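You operate a simulated robot arm through the tools that you are given. There is no shell and no other tool.

Carry out the task below with a simulated robot arm. There is one attempt and no reset: what you move stays moved.

## Task
Take the empty bobbin out of the way and wipe the lint off the winder stand.
Fine: stand the bobbin on the clear end first; use the felt pad and put it back. Set down upright: empty selvedge bobbin. What is to be rubbed or washed off counts as gone when no trace of it is left.

The check looks at the end state, three seconds after you hand in, the way a careful person would. Anything else that was tipped, shoved, dropped, spilled or broken makes it a failure.

## Robot
A 7-joint arm with a two-finger parallel gripper, fixed in place. Base frame: the origin is at the foot of the arm, x ahead of it, y to its left, z up. Units: mm, degrees, N and s.
With the tool pointing down near the work surface it reaches from about 260 to 700 mm from the base axis. Its first joint turns from -166.0 to 166.0 degrees. Payload 3.43 kg.
The TCP is the grasp point between the finger pads, 30 mm short of the fingertips. In the tool frame z runs along the fingers and y along their closing line. Largest opening 94 mm; finger width 28, thickness 10; the body of the gripper, 50 by 96 mm, starts 55 mm behind the TCP.
Orientation is that of the tool frame in the base frame, as a unit quaternion [w, x, y, z]. With the fingers straight down and closing along the base's y, the tool's x points along the base's -x, its y along +y and its z along -z.

## Interface
- The arm moves only by the tool move_arm. Its argument "steps" is a list of rows, each a list of 3 entries, a list of its own where there are three numbers: the shift along the base's x, y, z in mm, then the turn, a rotation vector about the base's x, y, z in rad, then the finger opening in mm, from 0 to 94. In form: [[[dx, dy, dz], [rx, ry, rz], hand], ...]. A call has 1 to 20 rows; each row shifts and turns the commanded pose from where the row before left it. Each row takes 0.2 s and may step no farther than 50 mm and 8.6 degrees from the row before; otherwise, or with a gripper value out of range, the whole call is refused. Where a pose cannot be reached the arm comes as near as it can. A force on the tool above 40 N (or 10 N above the force at the start of the call, whichever is more), or a blocked arm, ends the call early, and 0.2 s more pass. Each finger travels about 108 mm/s and halts on what it meets, pressing with about 45 N; the grip force reading is that of the motor and also rises with nothing between the fingers. The clock runs only during rows and for 0.2 s after the last one: add rows that do not move to give the fingers time. The reply holds the time, the measured pose of the TCP, the force on the tool along the base axes, the opening and the grip force, in the units named above and with some noise, with the torque about the TCP (base axes, N m) and any sound that the robot's microphone picked up.
- Cameras (640 x 400 px; columns grow to the right, rows downward): "scene" is fixed at [49, -648.4, 1615.6]; the picture's right is [0.74, -0.68, 0.00], its down [-0.34, -0.37, -0.87] and it looks along [0.59, 0.64, -0.50] (base axes); focal length 315 px, centre (320, 200). "wrist" rides on the gripper at [76, 14, -102] in the tool frame; the picture's right is [-0.18, 0.98, 0.00], its down [-0.75, -0.14, -0.64] and it looks along [-0.63, -0.12, 0.77] (tool axes); focal length 243 px, centre (320, 200). There is no depth. A picture from a camera that has moved, and an enlarged one, comes with that camera's place and axes in the base frame and with its lens.
- capture(camera): a new picture of that camera. It takes no simulated time.
- lift_body(by): slides the trunk up (or, below 0, down) by that many mm; the arm rides with it, the base frame stays. It gives what a move gives, with no picture.
- close_up(camera, box): a new picture of the part [left, top, right, bottom] of that camera's present view, enlarged. It takes no simulated time.
- hand_in(): hands the job in; it is judged then, once.

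Nothing tells you positions but the pictures and the camera data. Unless the task says otherwise, let go and move clear before handing in.

The tools are called as name(argument=value, ...) on one line, values as JSON. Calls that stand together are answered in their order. move_arm: Moves the arm, as the interface text tells. Its arguments: {"type":"object","properties":{"steps":{"type":"array","items":{"type":"array"}}},"required":["steps"]} The other tools are called the same way: lift_body (by) slides the trunk up or down; capture (camera) takes a picture; close_up (camera, box) takes an enlarged picture of a part of a camera's view; hand_in () hands the job in.

At the start:

```text
time_s: 0.0
ee_pos: [426.0, 140.8, 1161.9]
orientation: [0.0, 0.0, 1.0, 0.0]
wrist_force: [-0.1, 1.2, 0.4]
torque: [0.02, 0.01, 0.01]
width: 94.2
grasp_force: 0.1
trunk travel left (down, up): [-275.0, 315.0]
```

scene: 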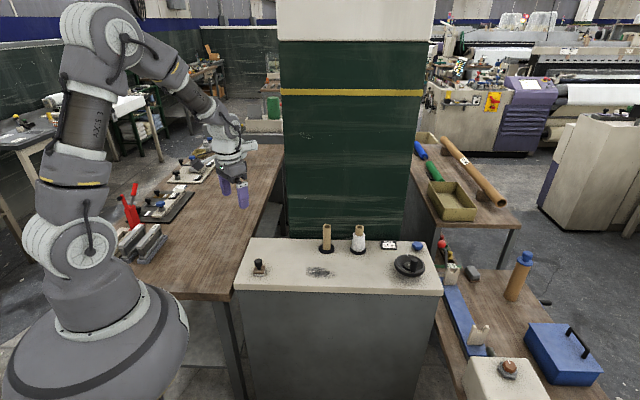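
wrist: 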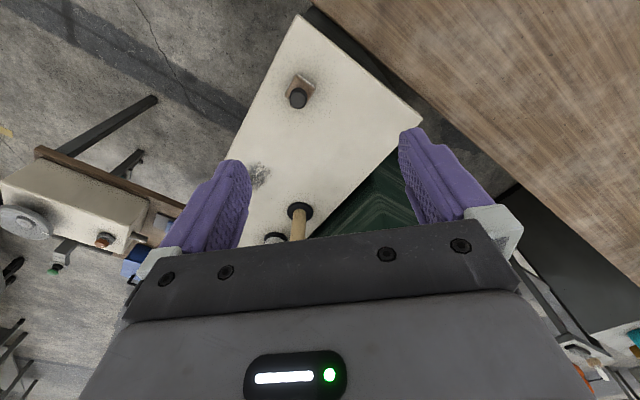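

I see a cream winder stand with a wooden (empty) bobbin, a white wound bobbin, a dark lint smudge, a small felt pad with a knob at the left, and a handwheel at the right. I'll look closer before moving.

close_up(camera="scene", box=[220, 210, 460, 360])

close_up(camera="wrist", box=[200, 0, 440, 250])

close_up(camera="scene", box=[300, 215, 440, 302])

close_up(camera="scene", box=[230, 240, 350, 300])

```text
2.67 times, centred on (340, 285) of scene
camera zoom: at [49.0, -648.4, 1615.6], right [0.74, -0.68, 0.0], down [-0.34, -0.37, -0.87], along [0.59, 0.64, -0.5], focal length 841 px, centre (267, -27)
```

zoom: 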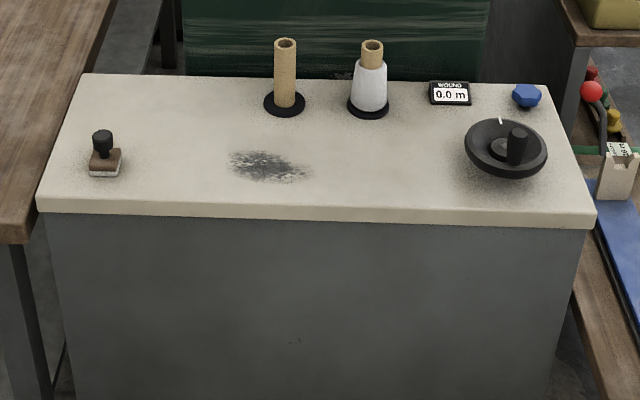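

```text
1.60 times, centred on (320, 125) of wrist
camera zoom: at [348.7, 155.3, 1266.1], right [0.18, 0.98, 0.0], down [0.75, -0.14, 0.64], along [0.63, -0.12, -0.77], focal length 388 px, centre (320, 320)
```

zoom: 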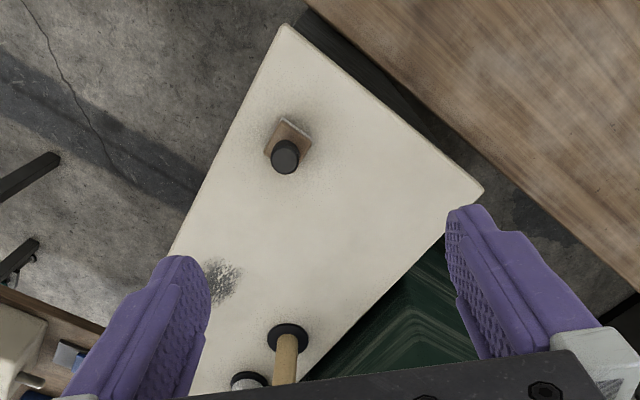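

```text
4.57 times, centred on (370, 258) of scene
camera zoom: at [49.0, -648.4, 1615.6], right [0.74, -0.68, 0.0], down [-0.34, -0.37, -0.87], along [0.59, 0.64, -0.5], focal length 1442 px, centre (91, -67)
```

zoom: 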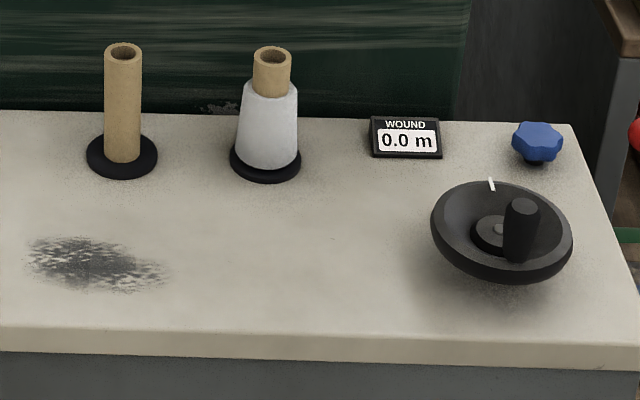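

```text
5.33 times, centred on (290, 270) of scene
camera zoom: at [49.0, -648.4, 1615.6], right [0.74, -0.68, 0.0], down [-0.34, -0.37, -0.87], along [0.59, 0.64, -0.5], focal length 1682 px, centre (480, -173)
```

zoom: 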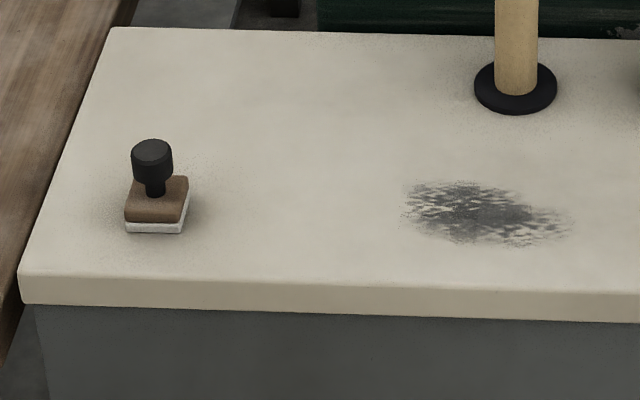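

The stand top is about z≈835 mm, turned roughly 45° to the base. The bobbin is near (727, 52), the lint near (620, -30) and the felt pad near (456, 108). I'll turn the gripper so it closes along the stand's long side, and move in for a better look.

move_arm(steps=[[[25, -15, 0], [0, 0, 0.1309], 94], [[25, -15, 0], [0, 0, 0.1309], 94], [[25, -15, 0], [0, 0, 0.1309], 94], [[25, -15, 0], [0, 0, 0.1309], 94], [[25, -15, 0], [0, 0, 0.1309], 94], [[25, -15, 0], [0, 0, 0.1309], 94]])

capture(camera="wrist")

capture(camera="scene")

```text
time_s: 1.4
ee_pos: [574.9, 50.8, 1161.3]
orientation: [0.0, -0.384, 0.923, 0.0]
wrist_force: [0.2, 0.1, 0.3]
torque: [0.01, 0.01, 0.02]
width: 93.8
grasp_force: 0.2
trunk travel left (down, up): [-275.0, 315.0]
```

```text
taken
camera wrist: at [510.9, 6.4, 1265.5], right [-0.57, 0.82, 0.0], down [0.63, 0.43, 0.64], along [0.53, 0.36, -0.77], focal length 243 px, centre (320, 200)
```

wrist: 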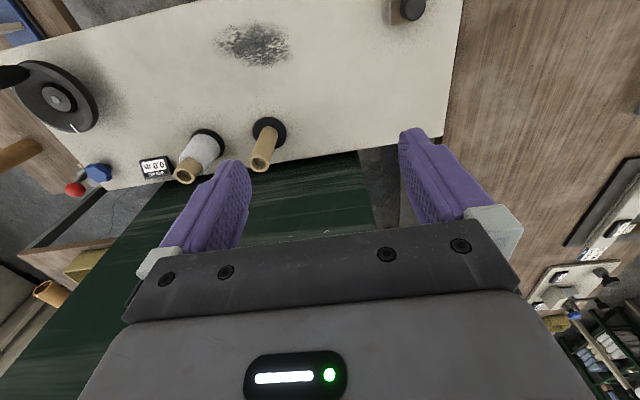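

```text
taken
```

scene: 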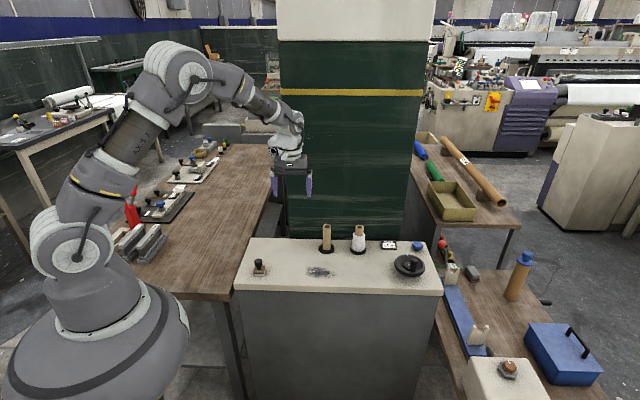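

close_up(camera="wrist", box=[120, 0, 440, 200])

close_up(camera="wrist", box=[360, 0, 480, 75])

close_up(camera="scene", box=[300, 215, 380, 265])

close_up(camera="scene", box=[230, 230, 310, 280])

```text
2.00 times, centred on (280, 100) of wrist
camera zoom: at [510.9, 6.4, 1265.5], right [-0.57, 0.82, 0.0], down [0.63, 0.43, 0.64], along [0.53, 0.36, -0.77], focal length 485 px, centre (400, 400)
```

zoom: 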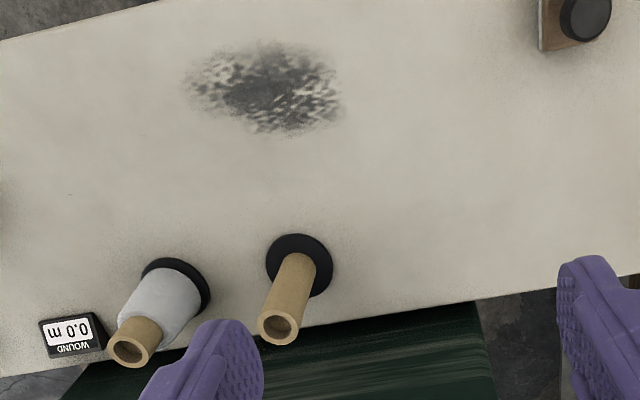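

```text
5.33 times, centred on (420, 38) of wrist
camera zoom: at [510.9, 6.4, 1265.5], right [-0.57, 0.82, 0.0], down [0.63, 0.43, 0.64], along [0.53, 0.36, -0.77], focal length 1294 px, centre (-213, 1067)
```

zoom: 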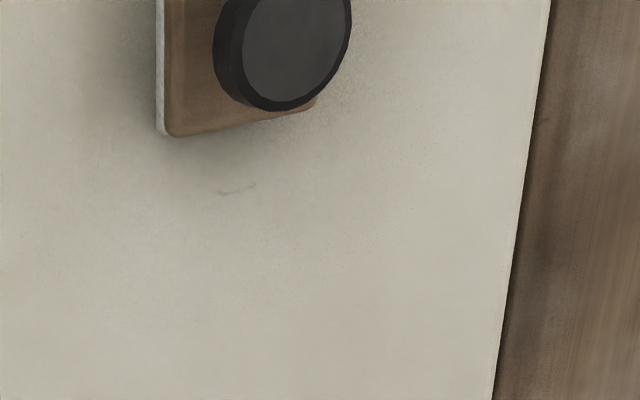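

```text
8.00 times, centred on (340, 240) of scene
camera zoom: at [49.0, -648.4, 1615.6], right [0.74, -0.68, 0.0], down [-0.34, -0.37, -0.87], along [0.59, 0.64, -0.5], focal length 2523 px, centre (160, -120)
```

zoom: 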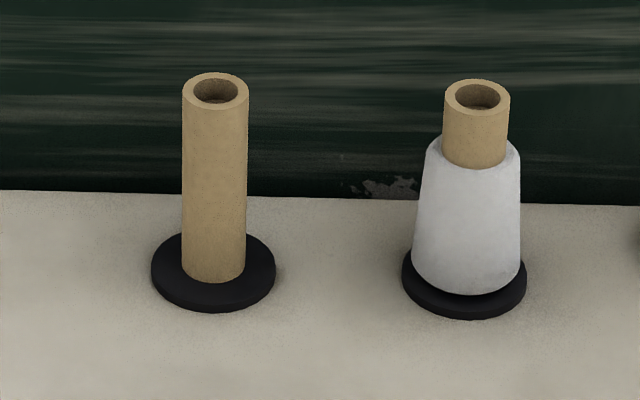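

```text
8.00 times, centred on (270, 255) of scene
camera zoom: at [49.0, -648.4, 1615.6], right [0.74, -0.68, 0.0], down [-0.34, -0.37, -0.87], along [0.59, 0.64, -0.5], focal length 2523 px, centre (720, -240)
```

zoom: 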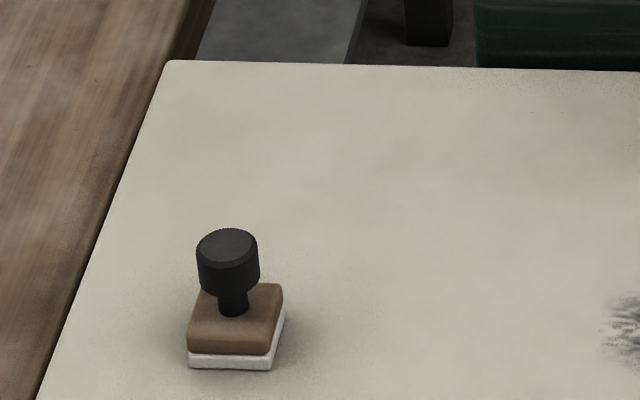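

The readings from both cameras put the stand top at about z≈846, the bobbin at about (716, 38) with its top near z≈953, and the lint at about (612, -42). I'll go above the bobbin and check alignment and reach.

move_arm(steps=[[[28.2, -2.5, -30], [0, 0, 0], 70], [[28.2, -2.5, -30], [0, 0, 0], 70], [[28.2, -2.5, -30], [0, 0, 0], 70], [[28.2, -2.5, -30], [0, 0, 0], 70], [[28.2, -2.5, -30], [0, 0, 0], 70], [[0, 0, 0], [0, 0, 0], 70]])

capture(camera="wrist")

capture(camera="scene")

```text
time_s: 2.8
ee_pos: [716.4, 37.6, 1011.0]
orientation: [0.0, -0.383, 0.924, 0.0]
wrist_force: [-0.2, -0.5, -0.3]
torque: [-0.03, -0.01, 0.02]
width: 69.9
grasp_force: 0.0
trunk travel left (down, up): [-275.0, 315.0]
```

```text
taken
camera wrist: at [652.7, -6.3, 1114.8], right [-0.57, 0.82, 0.0], down [0.63, 0.43, 0.64], along [0.53, 0.36, -0.77], focal length 243 px, centre (320, 200)
```

wrist: 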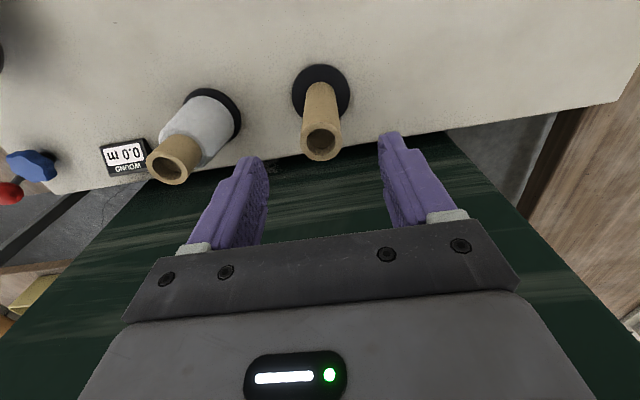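

```text
taken
```

scene: 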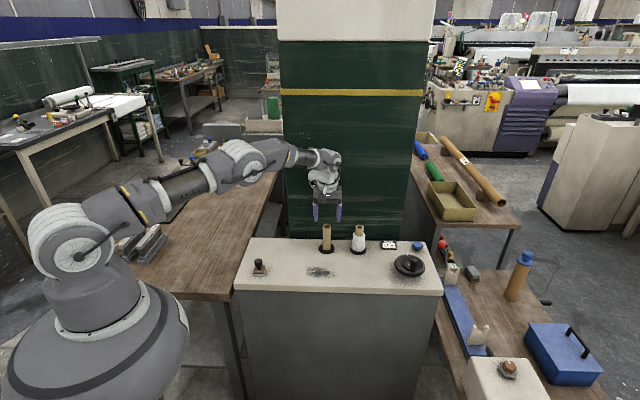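

The bobbin tube is centred under the gripper as predicted and the pose is within reach. I'll lower straight down to grip the tube.

move_arm(steps=[[[0, 0, -31], [0, 0, 0], 70], [[0, 0, -31], [0, 0, 0], 70], [[0, 0, -31], [0, 0, 0], 70], [[0, 0, 0], [0, 0, 0], 70]])

capture(camera="wrist")

close_up(camera="scene", box=[280, 190, 400, 265])

```text
time_s: 3.8
ee_pos: [715.9, 36.7, 918.6]
orientation: [-0.001, -0.383, 0.924, 0.0]
wrist_force: [-0.3, 0.4, 0.4]
torque: [0.01, 0.02, 0.02]
width: 69.9
grasp_force: 0.1
trunk travel left (down, up): [-275.0, 315.0]
```

```text
taken
camera wrist: at [652.6, -6.7, 1022.0], right [-0.57, 0.82, 0.0], down [0.63, 0.43, 0.64], along [0.53, 0.36, -0.77], focal length 243 px, centre (320, 200)
```

wrist: 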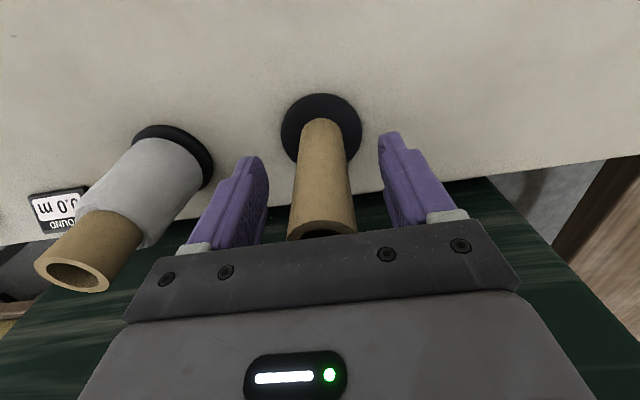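

```text
5.33 times, centred on (340, 228) of scene
camera zoom: at [49.0, -648.4, 1615.6], right [0.74, -0.68, 0.0], down [-0.34, -0.37, -0.87], along [0.59, 0.64, -0.5], focal length 1682 px, centre (213, 53)
```

zoom: 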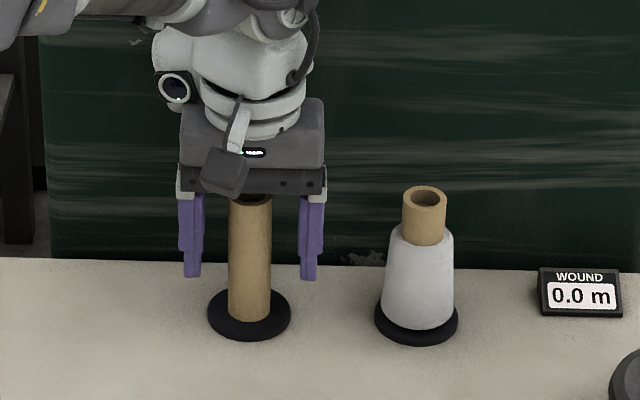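

The fingers straddle the tube evenly, so I'll close on it.

move_arm(steps=[[[0, 0, 0], [0, 0, 0], 45], [[0, 0, 0], [0, 0, 0], 20], [[0, 0, 0], [0, 0, 0], 20], [[0, 0, 0], [0, 0, 0], 20]])

capture(camera="wrist")

```text
time_s: 4.8
ee_pos: [716.7, 37.4, 918.9]
orientation: [0.0, -0.383, 0.924, 0.0]
wrist_force: [-5.5, 1.8, -0.1]
torque: [0.18, 0.24, 0.06]
width: 29.5
grasp_force: 45.0
trunk travel left (down, up): [-275.0, 315.0]
```

```text
taken
camera wrist: at [652.2, -6.2, 1022.3], right [-0.57, 0.82, 0.0], down [0.63, 0.43, 0.64], along [0.53, 0.36, -0.77], focal length 243 px, centre (320, 200)
```

wrist: 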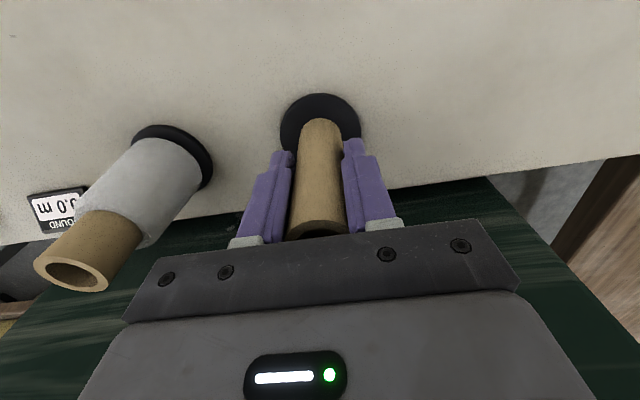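

Gripped at 29.5 mm with a small side force. I'll lift straight up a little and check whether the disc comes along or stays as a spindle base.

move_arm(steps=[[[0, 0, 4], [0, 0, 0], 20], [[0, 0, 6], [0, 0, 0], 20], [[0, 0, 0], [0, 0, 0], 20]])

close_up(camera="scene", box=[280, 190, 400, 265])

capture(camera="wrist")

```text
time_s: 5.6
ee_pos: [715.1, 37.8, 928.7]
orientation: [0.0, -0.382, 0.924, -0.001]
wrist_force: [-1.1, 0.4, 0.9]
torque: [-0.01, 0.05, 0.03]
width: 29.6
grasp_force: 44.7
trunk travel left (down, up): [-275.0, 315.0]
```

```text
5.33 times, centred on (340, 228) of scene
camera zoom: at [49.0, -648.4, 1615.6], right [0.74, -0.68, 0.0], down [-0.34, -0.37, -0.87], along [0.59, 0.64, -0.5], focal length 1682 px, centre (213, 53)
```

zoom: 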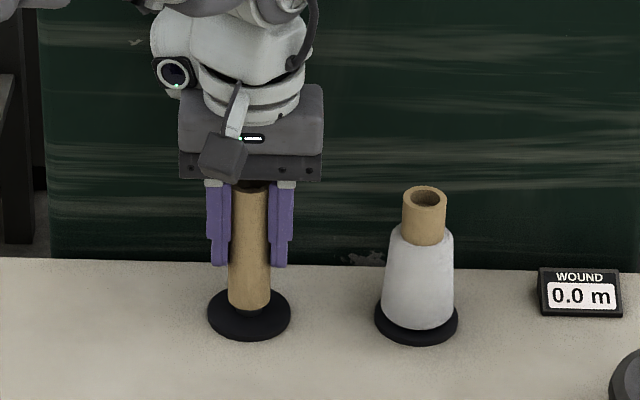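

```text
taken
camera wrist: at [651.9, -6.1, 1032.9], right [-0.56, 0.83, 0.0], down [0.63, 0.43, 0.64], along [0.53, 0.36, -0.77], focal length 243 px, centre (320, 200)
```

wrist: 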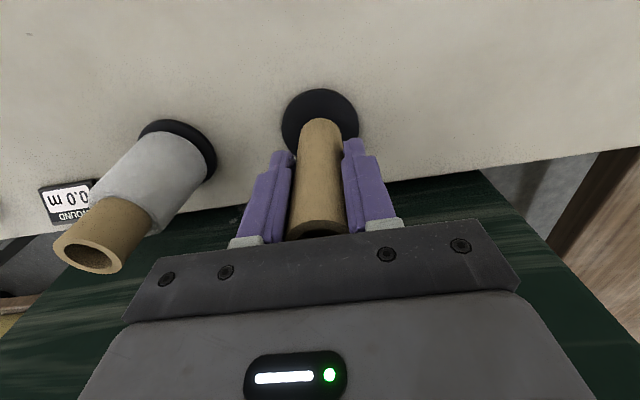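

The black disc is a fixed spindle base; only the tube comes up. I'll keep lifting straight up until it's clear of the peg.

move_arm(steps=[[[0, 0, 15], [0, 0, 0], 20], [[0, 0, 15], [0, 0, 0], 20], [[0, 0, 15], [0, 0, 0], 20], [[0, 0, 15], [0, 0, 0], 20], [[0, 0, 15], [0, 0, 0], 20], [[0, 0, 15], [0, 0, 0], 20], [[0, 0, 0], [0, 0, 0], 20]])

close_up(camera="scene", box=[280, 170, 400, 265])

capture(camera="wrist")

```text
time_s: 7.2
ee_pos: [716.0, 38.9, 1019.5]
orientation: [0.0, -0.383, 0.924, 0.0]
wrist_force: [0.5, -0.5, -0.3]
torque: [-0.02, 0.0, -0.02]
width: 29.6
grasp_force: 45.0
trunk travel left (down, up): [-275.0, 315.0]
```

```text
4.21 times, centred on (340, 218) of scene
camera zoom: at [49.0, -648.4, 1615.6], right [0.74, -0.68, 0.0], down [-0.34, -0.37, -0.87], along [0.59, 0.64, -0.5], focal length 1328 px, centre (236, 126)
```

zoom: 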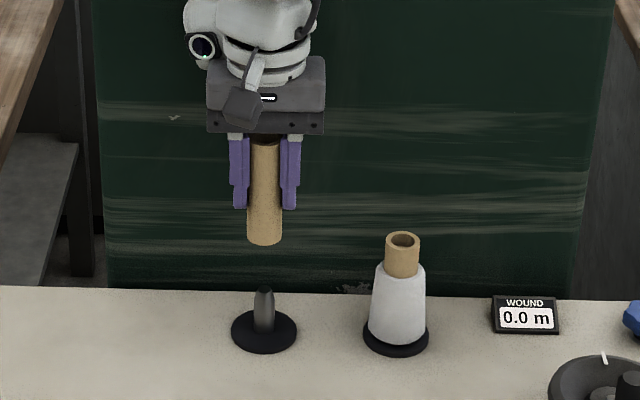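

```text
taken
camera wrist: at [652.4, -4.6, 1122.8], right [-0.56, 0.83, 0.0], down [0.63, 0.43, 0.64], along [0.53, 0.36, -0.77], focal length 243 px, centre (320, 200)
```

wrist: 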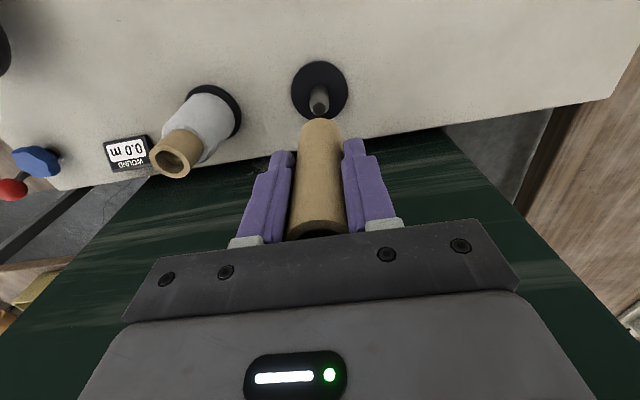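

The tube is clear of its short peg; its lower end hangs about 67 mm below the TCP. I'll carry it to the clear back-left area near (551, 180) and start lowering.

move_arm(steps=[[[-20, 17, 0], [0, 0, 0], 20], [[-33, 28.2, 0], [0, 0, 0], 20], [[-33, 28.2, 0], [0, 0, 0], 20], [[-33, 28.2, 0], [0, 0, 0], 20], [[-30, 26, 0], [0, 0, 0], 20], [[-16, 13.4, 0], [0, 0, 0], 20], [[0, 0, -30], [0, 0, 0], 20], [[0, 0, -30], [0, 0, 0], 20], [[0, 0, -25], [0, 0, 0], 20], [[0, 0, 0], [0, 0, 0], 20]])

capture(camera="scene")

capture(camera="wrist")

close_up(camera="scene", box=[230, 190, 350, 265])

```text
time_s: 9.4
ee_pos: [550.7, 178.7, 933.5]
orientation: [0.0, -0.383, 0.924, 0.001]
wrist_force: [-0.2, -0.3, -0.6]
torque: [0.01, 0.05, -0.01]
width: 29.6
grasp_force: 44.7
trunk travel left (down, up): [-275.0, 315.0]
```

```text
taken
```

scene: 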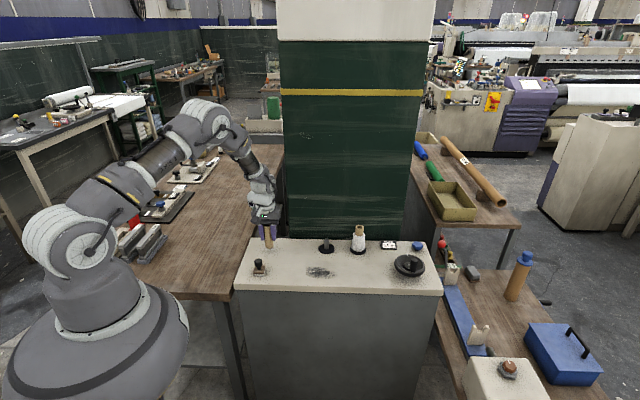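

```text
taken
camera wrist: at [486.5, 134.5, 1036.5], right [-0.57, 0.82, 0.0], down [0.63, 0.43, 0.64], along [0.53, 0.36, -0.77], focal length 243 px, centre (320, 200)
```

wrist: 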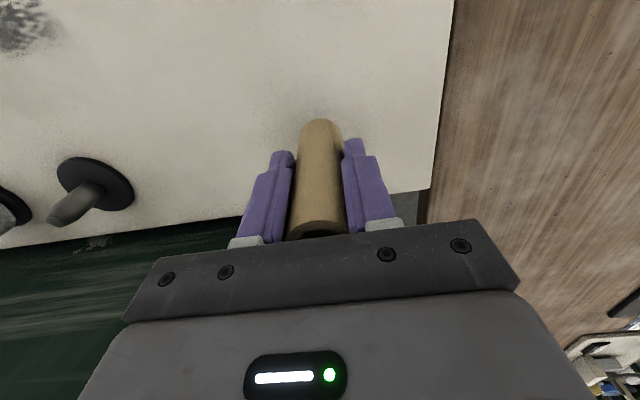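

```text
5.33 times, centred on (290, 228) of scene
camera zoom: at [49.0, -648.4, 1615.6], right [0.74, -0.68, 0.0], down [-0.34, -0.37, -0.87], along [0.59, 0.64, -0.5], focal length 1682 px, centre (480, 53)
```

zoom: 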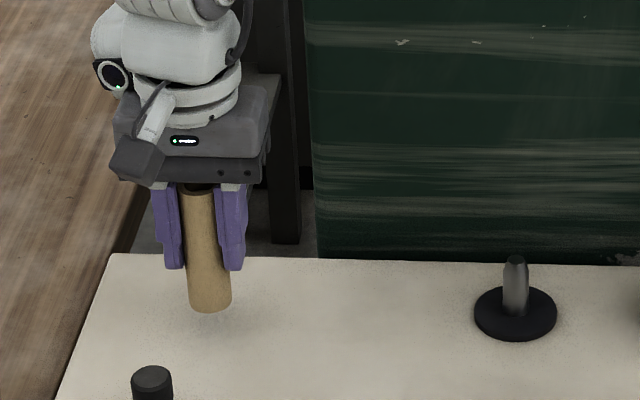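

The tube hangs over the clear end about 20 mm above the top. I'll lower it slowly and watch the force for contact.

move_arm(steps=[[[0, 0, -5], [0, 0, 0], 20], [[0, 0, -5], [0, 0, 0], 20], [[0, 0, -4], [0, 0, 0], 20], [[0, 0, 0], [0, 0, 0], 20]])

close_up(camera="scene", box=[250, 220, 290, 260])

```text
time_s: 10.4
ee_pos: [551.9, 179.1, 920.2]
orientation: [0.0, -0.383, 0.924, 0.0]
wrist_force: [0.4, -0.1, -0.2]
torque: [0.0, 0.01, -0.01]
width: 29.7
grasp_force: 44.5
trunk travel left (down, up): [-275.0, 315.0]
```

```text
10.00 times, centred on (270, 240) of scene
camera zoom: at [49.0, -648.4, 1615.6], right [0.74, -0.68, 0.0], down [-0.34, -0.37, -0.87], along [0.59, 0.64, -0.5], focal length 3153 px, centre (820, -200)
```

zoom: 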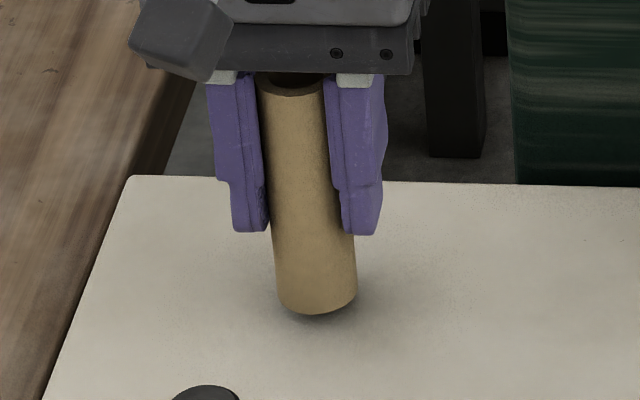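

move_arm(steps=[[[0, 0, -2], [0, 0, 0], 20], [[0, 0, -1], [0, 0, 0], 20], [[0, 0, 0], [0, 0, 0], 20]])

```text
time_s: 11.2
ee_pos: [551.0, 179.4, 917.3]
orientation: [0.0, -0.382, 0.924, 0.0]
wrist_force: [0.0, 0.1, -0.7]
torque: [0.01, -0.01, 0.03]
width: 29.7
grasp_force: 45.0
trunk travel left (down, up): [-275.0, 315.0]
```

move_arm(steps=[[[0, 0, -1], [0, 0, 0], 20], [[0, 0, -1], [0, 0, 0], 20], [[0, 0, 0], [0, 0, 0], 20]])

close_up(camera="scene", box=[250, 220, 290, 260])

```text
time_s: 12.0
ee_pos: [551.7, 179.8, 915.7]
orientation: [-0.001, -0.383, 0.924, 0.0]
wrist_force: [0.7, -1.1, 0.7]
torque: [-0.01, 0.03, 0.0]
width: 29.5
grasp_force: 45.1
trunk travel left (down, up): [-275.0, 315.0]
```

```text
10.00 times, centred on (270, 240) of scene
camera zoom: at [49.0, -648.4, 1615.6], right [0.74, -0.68, 0.0], down [-0.34, -0.37, -0.87], along [0.59, 0.64, -0.5], focal length 3153 px, centre (820, -200)
```

zoom: 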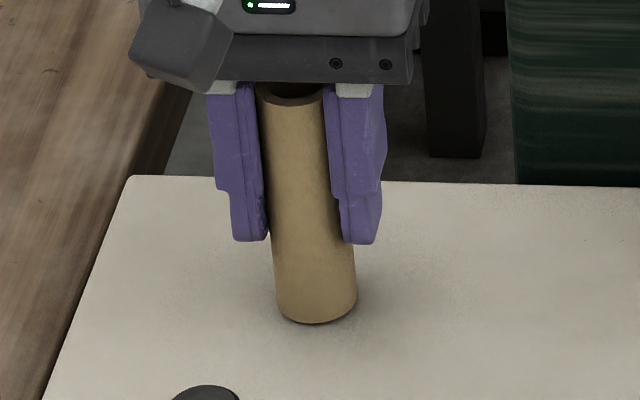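

move_arm(steps=[[[0, 0, -1], [0, 0, 0], 20], [[0, 0, 0], [0, 0, 0], 20]])

move_arm(steps=[[[0, 0, -1], [0, 0, 0], 20], [[0, 0, 0], [0, 0, 0], 20]])

```text
time_s: 12.6
ee_pos: [549.9, 180.1, 914.5]
orientation: [0.0, -0.383, 0.924, 0.0]
wrist_force: [0.5, 0.0, 0.0]
torque: [0.02, 0.05, -0.04]
width: 29.7
grasp_force: 45.3
trunk travel left (down, up): [-275.0, 315.0]
```

```text
time_s: 13.2
ee_pos: [552.0, 180.1, 912.8]
orientation: [0.001, -0.382, 0.924, 0.0]
wrist_force: [0.1, 0.7, -1.4]
torque: [0.0, -0.01, -0.02]
width: 29.6
grasp_force: 44.6
trunk travel left (down, up): [-275.0, 315.0]
```

move_arm(steps=[[[0, 0, -1], [0, 0, 0], 20], [[0, 0, 0], [0, 0, 0], 20]])

close_up(camera="scene", box=[250, 220, 290, 260])

```text
time_s: 13.8
ee_pos: [551.0, 179.8, 912.5]
orientation: [0.0, -0.382, 0.924, 0.0]
wrist_force: [-0.3, 2.2, 3.8]
torque: [0.13, 0.05, 0.04]
width: 29.4
grasp_force: 44.8
trunk travel left (down, up): [-275.0, 315.0]
```

```text
10.00 times, centred on (270, 240) of scene
camera zoom: at [49.0, -648.4, 1615.6], right [0.74, -0.68, 0.0], down [-0.34, -0.37, -0.87], along [0.59, 0.64, -0.5], focal length 3153 px, centre (820, -200)
```

zoom: 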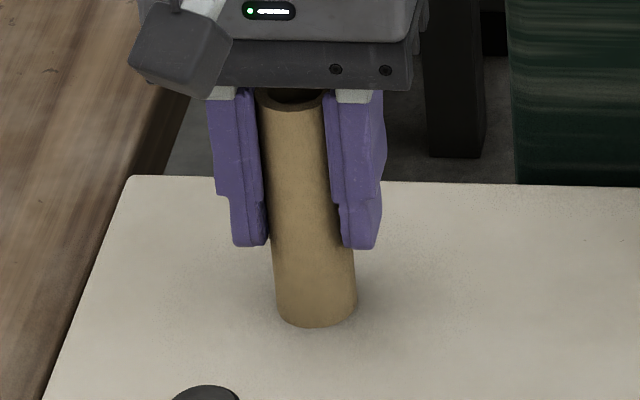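

Contact: 3.8 N upward, and the tube bottom is on the surface. I'll open slowly and then lift away.

move_arm(steps=[[[0, 0, 0], [0, 0, 0], 31], [[0, 0, 0], [0, 0, 0], 35], [[0, 0, 0], [0, 0, 0], 45], [[0, 0, 0], [0, 0, 0], 60], [[0, 0, 0], [0, 0, 0], 70], [[0, 0, 0], [0, 0, 0], 70]])

close_up(camera="scene", box=[250, 220, 290, 260])

capture(camera="wrist")

```text
time_s: 15.2
ee_pos: [552.0, 179.4, 911.8]
orientation: [0.0, -0.383, 0.924, 0.0]
wrist_force: [-0.5, 0.6, -0.2]
torque: [0.01, 0.01, 0.01]
width: 69.8
grasp_force: 0.1
trunk travel left (down, up): [-275.0, 315.0]
```

```text
10.00 times, centred on (270, 240) of scene
camera zoom: at [49.0, -648.4, 1615.6], right [0.74, -0.68, 0.0], down [-0.34, -0.37, -0.87], along [0.59, 0.64, -0.5], focal length 3153 px, centre (820, -200)
```

zoom: 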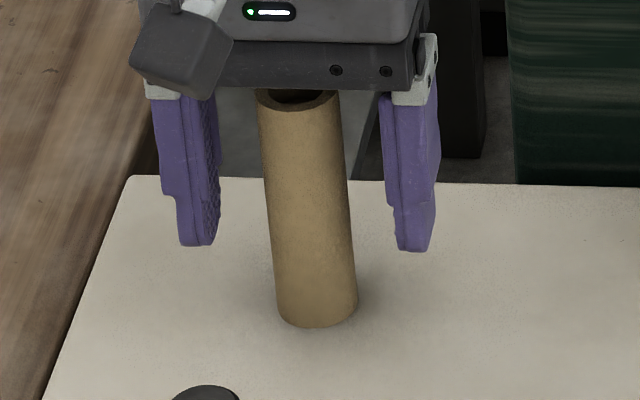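

```text
taken
camera wrist: at [486.6, 135.9, 1015.9], right [-0.56, 0.83, 0.0], down [0.63, 0.43, 0.64], along [0.53, 0.36, -0.77], focal length 243 px, centre (320, 200)
```

wrist: 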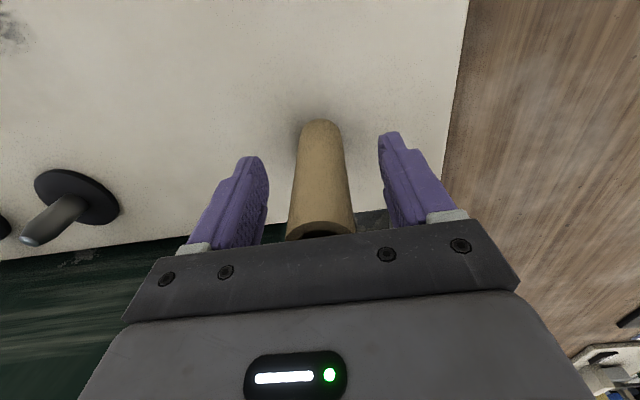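

The bobbin stands upright by itself. I'll lift straight clear and go over the felt pad, around (455, 103).

move_arm(steps=[[[0, 0, 30], [0, 0, 0], 70], [[0, 0, 45], [0, 0, 0], 70], [[0, 0, 45], [0, 0, 0], 70], [[-32.3, -25.5, 0], [0, 0, 0], 70], [[-32.3, -25.5, 0], [0, 0, 0], 70], [[-32.3, -25.5, 0], [0, 0, 0], 70], [[0, 0, 0], [0, 0, 0], 70]])

capture(camera="wrist")

close_up(camera="scene", box=[230, 190, 350, 290])

```text
time_s: 16.8
ee_pos: [452.8, 102.0, 1032.1]
orientation: [0.0, -0.382, 0.924, 0.0]
wrist_force: [-0.2, -0.1, -0.1]
torque: [0.03, 0.02, -0.01]
width: 69.9
grasp_force: 0.0
trunk travel left (down, up): [-275.0, 315.0]
```

```text
taken
camera wrist: at [389.1, 58.5, 1135.4], right [-0.56, 0.83, 0.0], down [0.63, 0.43, 0.64], along [0.53, 0.36, -0.77], focal length 243 px, centre (320, 200)
```

wrist: 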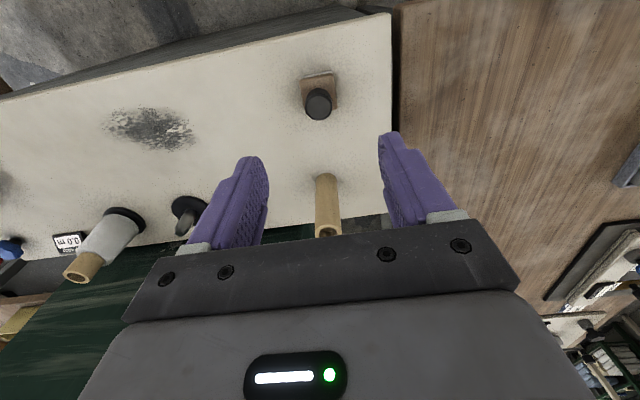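

```text
4.00 times, centred on (290, 240) of scene
camera zoom: at [49.0, -648.4, 1615.6], right [0.74, -0.68, 0.0], down [-0.34, -0.37, -0.87], along [0.59, 0.64, -0.5], focal length 1261 px, centre (440, 40)
```

zoom: 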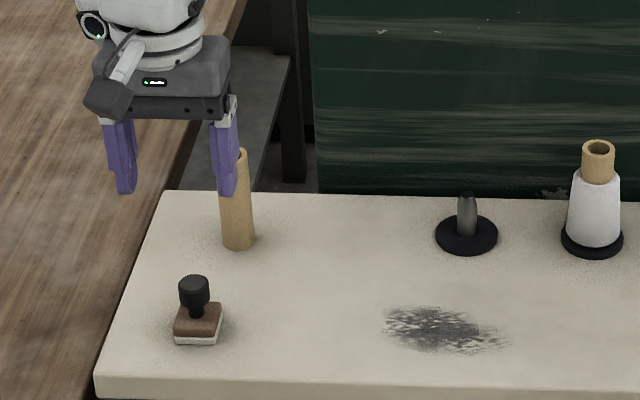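

close_up(camera="wrist", box=[280, 55, 376, 115])

close_up(camera="scene", box=[244, 250, 284, 285])

```text
6.67 times, centred on (328, 85) of wrist
camera zoom: at [389.1, 58.5, 1135.4], right [-0.56, 0.83, 0.0], down [0.63, 0.43, 0.64], along [0.53, 0.36, -0.77], focal length 1618 px, centre (267, 967)
```

zoom: 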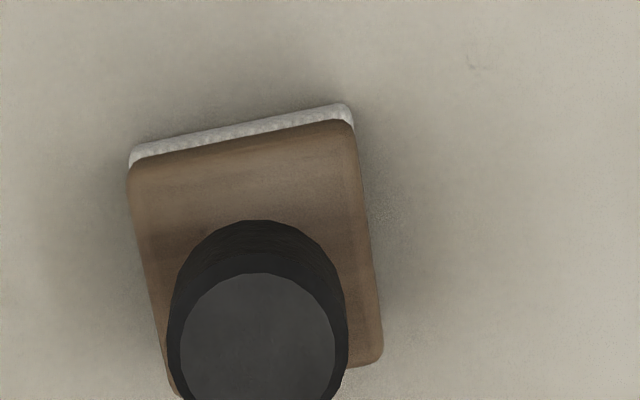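

```text
11.43 times, centred on (264, 268) of scene
camera zoom: at [49.0, -648.4, 1615.6], right [0.74, -0.68, 0.0], down [-0.34, -0.37, -0.87], along [0.59, 0.64, -0.5], focal length 3604 px, centre (960, -571)
```

zoom: 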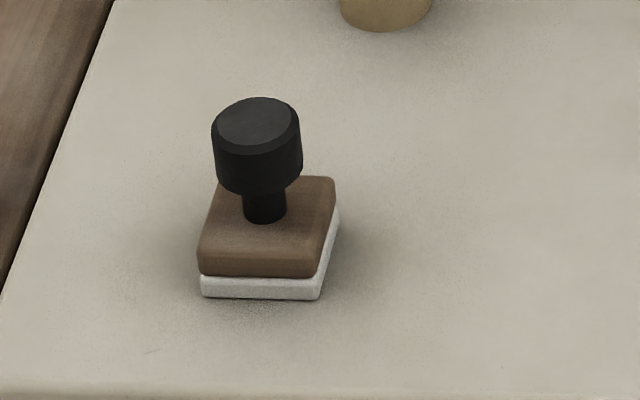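

The bobbin is standing fine. The knob is almost directly under the gripper, at about (457, 103), with its top near z≈899 and the wooden block top near z≈864. I'll descend so the fingertips stay above the block and surround only the knob.

move_arm(steps=[[[2, 0.5, -45], [0, 0, 0], 70], [[0, 0, -45], [0, 0, 0], 70], [[0, 0, -20], [0, 0, 0], 70], [[0, 0, -10], [0, 0, 0], 70], [[0, 0, 0], [0, 0, 0], 70]])

capture(camera="wrist")

close_up(camera="scene", box=[234, 240, 294, 285])

```text
time_s: 18.0
ee_pos: [455.7, 103.1, 913.8]
orientation: [-0.001, -0.382, 0.924, 0.0]
wrist_force: [0.5, -0.1, 0.0]
torque: [-0.01, 0.0, -0.02]
width: 70.0
grasp_force: 0.1
trunk travel left (down, up): [-275.0, 315.0]
```

```text
taken
camera wrist: at [391.1, 59.9, 1016.4], right [-0.56, 0.83, 0.0], down [0.63, 0.43, 0.64], along [0.53, 0.36, -0.77], focal length 243 px, centre (320, 200)
```

wrist: 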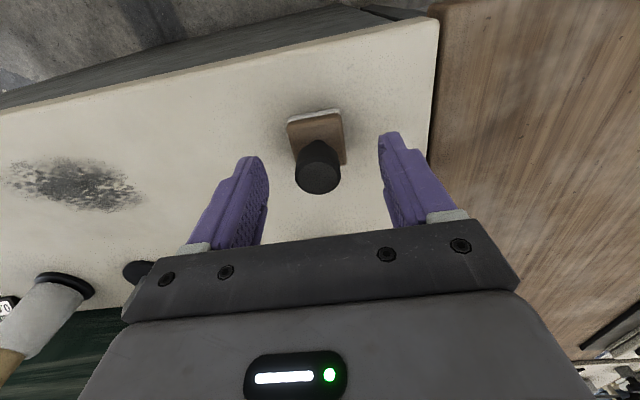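

```text
8.89 times, centred on (264, 262) of scene
camera zoom: at [49.0, -648.4, 1615.6], right [0.74, -0.68, 0.0], down [-0.34, -0.37, -0.87], along [0.59, 0.64, -0.5], focal length 2803 px, centre (818, -356)
```

zoom: 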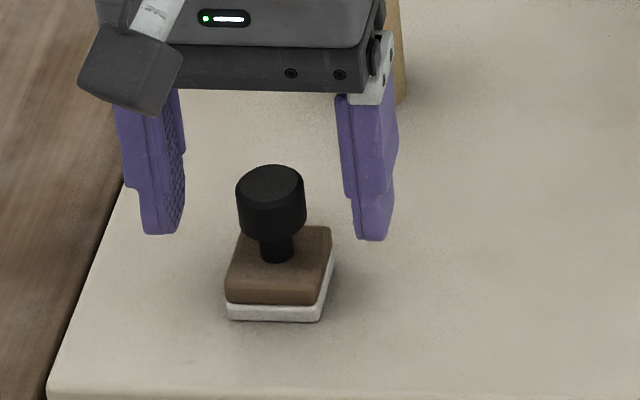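

move_arm(steps=[[[0, 0, -6], [0, 0, 0], 60], [[0, 0, -5.5], [0, 0, 0], 50], [[0, 0, 0], [0, 0, 0], 50]])

close_up(camera="scene", box=[234, 240, 294, 285])

close_up(camera="wrist", box=[240, 90, 400, 210])

```text
time_s: 18.8
ee_pos: [456.8, 103.7, 901.4]
orientation: [0.0, -0.382, 0.924, 0.0]
wrist_force: [0.2, 0.0, -0.1]
torque: [-0.01, 0.02, 0.01]
width: 50.0
grasp_force: 0.1
trunk travel left (down, up): [-275.0, 315.0]
```

```text
8.89 times, centred on (264, 262) of scene
camera zoom: at [49.0, -648.4, 1615.6], right [0.74, -0.68, 0.0], down [-0.34, -0.37, -0.87], along [0.59, 0.64, -0.5], focal length 2803 px, centre (818, -356)
```

zoom: 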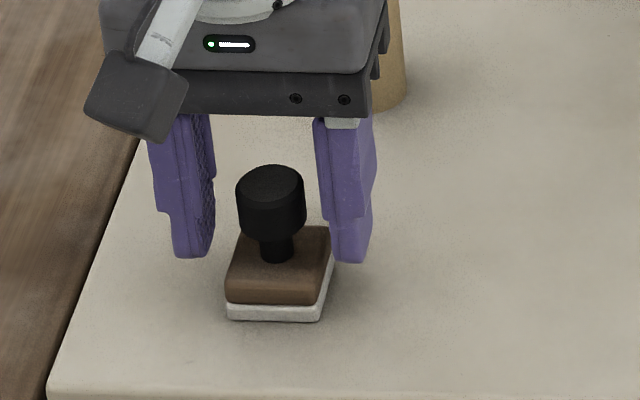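

```text
3.33 times, centred on (320, 150) of wrist
camera zoom: at [391.7, 59.7, 1004.7], right [-0.56, 0.83, 0.0], down [0.63, 0.43, 0.64], along [0.53, 0.36, -0.77], focal length 809 px, centre (320, 367)
```

zoom: 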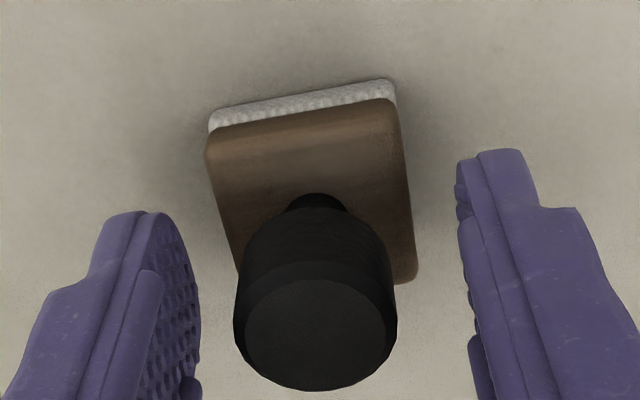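

Fingertips straddle the knob about 10 mm above the block, well centred. I'll go 3 mm lower and close on the knob.

move_arm(steps=[[[0, 0, -3], [0, 0, 0], 50], [[0, 0, 0], [0, 0, 0], 35], [[0, 0, 0], [0, 0, 0], 18], [[0, 0, 0], [0, 0, 0], 18], [[0, 0, 0], [0, 0, 0], 18]])

close_up(camera="scene", box=[234, 240, 294, 285])

close_up(camera="wrist", box=[240, 90, 400, 210])

```text
time_s: 20.0
ee_pos: [455.9, 102.3, 898.5]
orientation: [0.0, -0.383, 0.924, 0.0]
wrist_force: [0.8, -0.9, 1.8]
torque: [-0.01, -0.06, 0.01]
width: 34.7
grasp_force: 44.6
trunk travel left (down, up): [-275.0, 315.0]
```

```text
8.89 times, centred on (264, 262) of scene
camera zoom: at [49.0, -648.4, 1615.6], right [0.74, -0.68, 0.0], down [-0.34, -0.37, -0.87], along [0.59, 0.64, -0.5], focal length 2803 px, centre (818, -356)
```

zoom: 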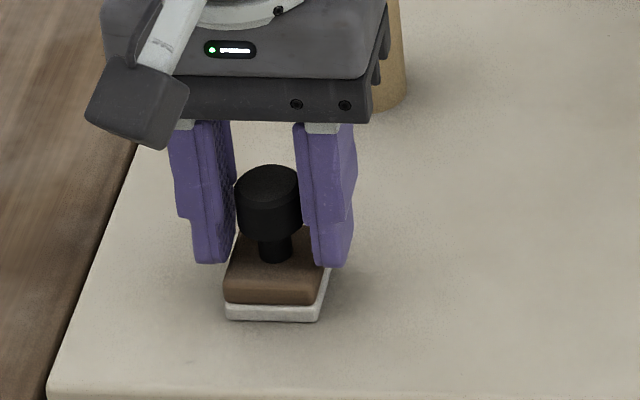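

```text
3.33 times, centred on (320, 150) of wrist
camera zoom: at [391.7, 59.6, 1002.0], right [-0.56, 0.83, 0.0], down [0.63, 0.43, 0.64], along [0.53, 0.36, -0.77], focal length 809 px, centre (320, 367)
```

zoom: 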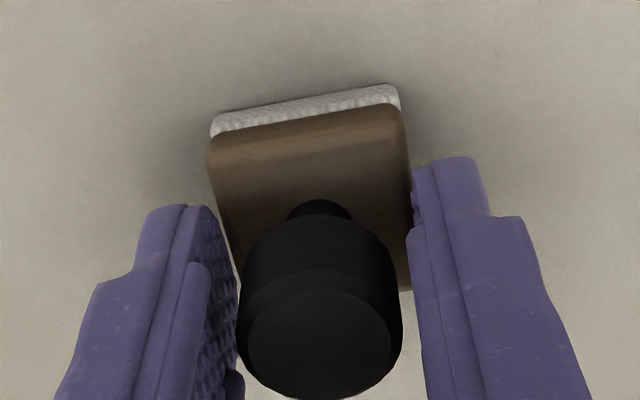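

The fingers stopped at 34.7 mm, wider than the knob (about 27 mm), so they may be catching the block's edges. I'll check closely before going further.

close_up(camera="scene", box=[250, 250, 276, 272])

close_up(camera="wrist", box=[280, 120, 350, 170])

```text
16.00 times, centred on (263, 261) of scene
camera zoom: at [49.0, -648.4, 1615.6], right [0.74, -0.68, 0.0], down [-0.34, -0.37, -0.87], along [0.59, 0.64, -0.5], focal length 5045 px, centre (1232, -776)
```

zoom: 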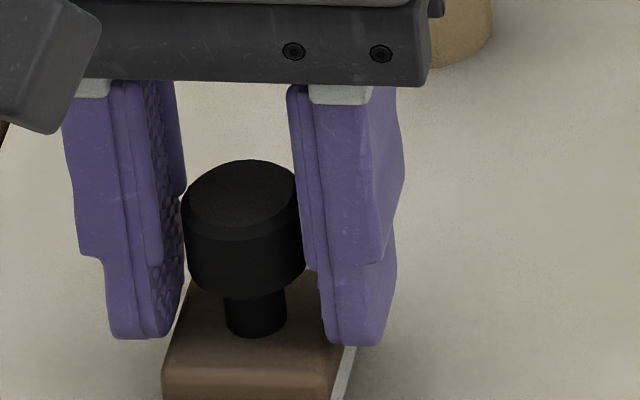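

```text
8.00 times, centred on (315, 145) of wrist
camera zoom: at [391.7, 59.6, 1002.0], right [-0.56, 0.83, 0.0], down [0.63, 0.43, 0.64], along [0.53, 0.36, -0.77], focal length 1941 px, centre (360, 640)
```

zoom: 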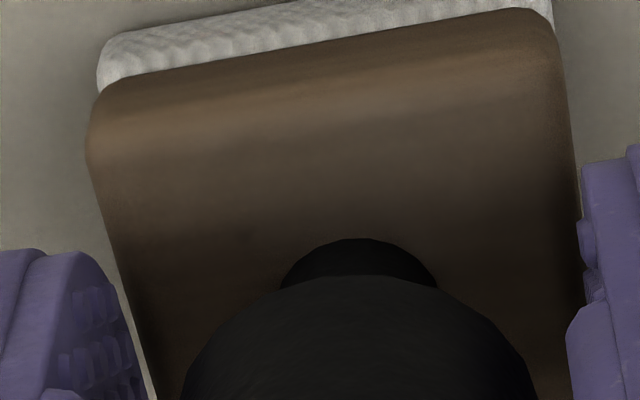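

The fingertips are catching the rounded block sides rather than the knob. I'll open, raise 7 mm and grip the knob properly.

move_arm(steps=[[[0, 0, 0], [0, 0, 0], 40], [[0, 0, 0], [0, 0, 0], 50], [[0, 0, 4], [0, 0, 0], 50], [[0, 0, 3.5], [0, 0, 0], 50], [[0, 0, 0], [0, 0, 0], 50]])

close_up(camera="scene", box=[244, 246, 284, 276])

close_up(camera="wrist", box=[240, 90, 400, 210])

```text
time_s: 21.2
ee_pos: [457.1, 103.0, 905.2]
orientation: [0.001, -0.383, 0.924, 0.001]
wrist_force: [-0.1, -0.3, -0.1]
torque: [0.0, -0.02, -0.02]
width: 49.9
grasp_force: 0.1
trunk travel left (down, up): [-275.0, 315.0]
```

```text
13.33 times, centred on (264, 261) of scene
camera zoom: at [49.0, -648.4, 1615.6], right [0.74, -0.68, 0.0], down [-0.34, -0.37, -0.87], along [0.59, 0.64, -0.5], focal length 4204 px, centre (1067, -613)
```

zoom: 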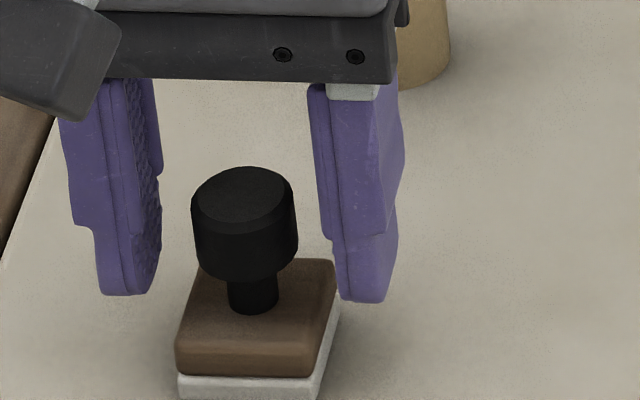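

```text
3.33 times, centred on (320, 150) of wrist
camera zoom: at [391.7, 59.4, 1008.8], right [-0.56, 0.83, 0.0], down [0.63, 0.43, 0.64], along [0.53, 0.36, -0.77], focal length 809 px, centre (320, 367)
```

zoom: 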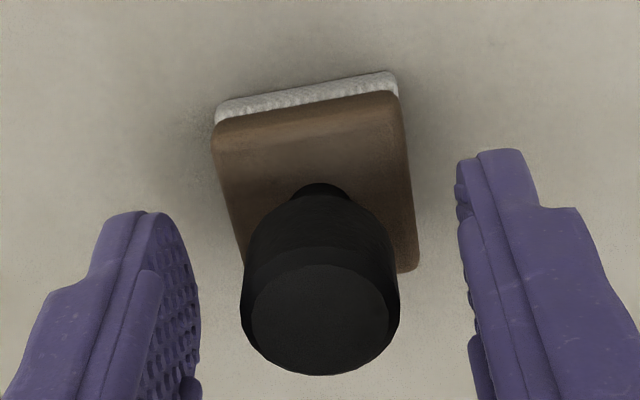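

Raising a bit more so only the fingertips' last 20 mm take the knob, then closing again.

move_arm(steps=[[[0, 0, 3], [0, 0, 0], 50], [[0, 0, 0], [0, 0, 0], 36], [[0, 0, 0], [0, 0, 0], 20], [[0, 0, 0], [0, 0, 0], 15], [[0, 0, 0], [0, 0, 0], 15]])

close_up(camera="scene", box=[244, 246, 284, 276])

close_up(camera="wrist", box=[240, 90, 400, 210])

```text
time_s: 22.4
ee_pos: [456.7, 103.9, 908.6]
orientation: [0.001, -0.382, 0.924, -0.001]
wrist_force: [0.9, -0.5, 1.3]
torque: [-0.02, -0.02, 0.01]
width: 24.5
grasp_force: 44.9
trunk travel left (down, up): [-275.0, 315.0]
```

```text
13.33 times, centred on (264, 261) of scene
camera zoom: at [49.0, -648.4, 1615.6], right [0.74, -0.68, 0.0], down [-0.34, -0.37, -0.87], along [0.59, 0.64, -0.5], focal length 4204 px, centre (1067, -613)
```

zoom: 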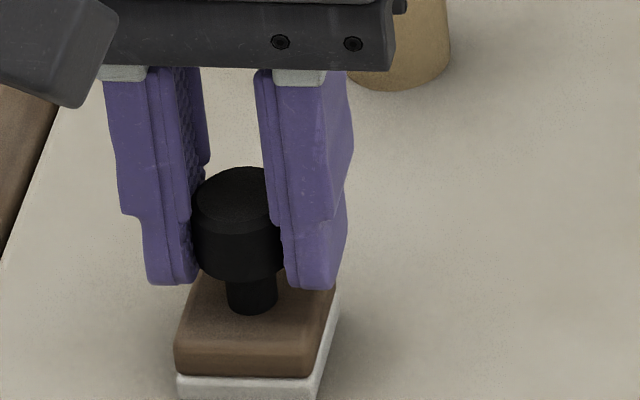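

```text
3.33 times, centred on (320, 150) of wrist
camera zoom: at [391.9, 60.1, 1012.3], right [-0.56, 0.83, 0.0], down [0.63, 0.43, 0.64], along [0.53, 0.36, -0.77], focal length 809 px, centre (320, 367)
```

zoom: 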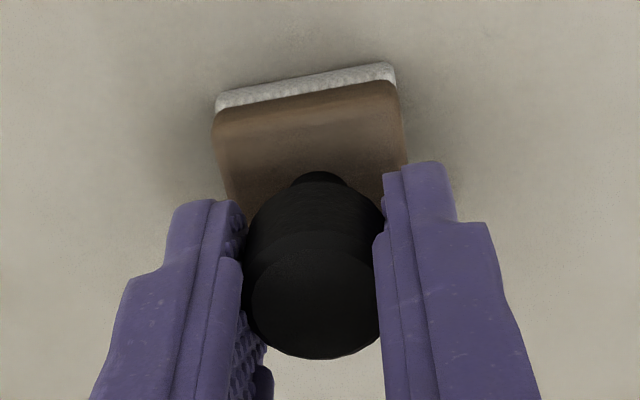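

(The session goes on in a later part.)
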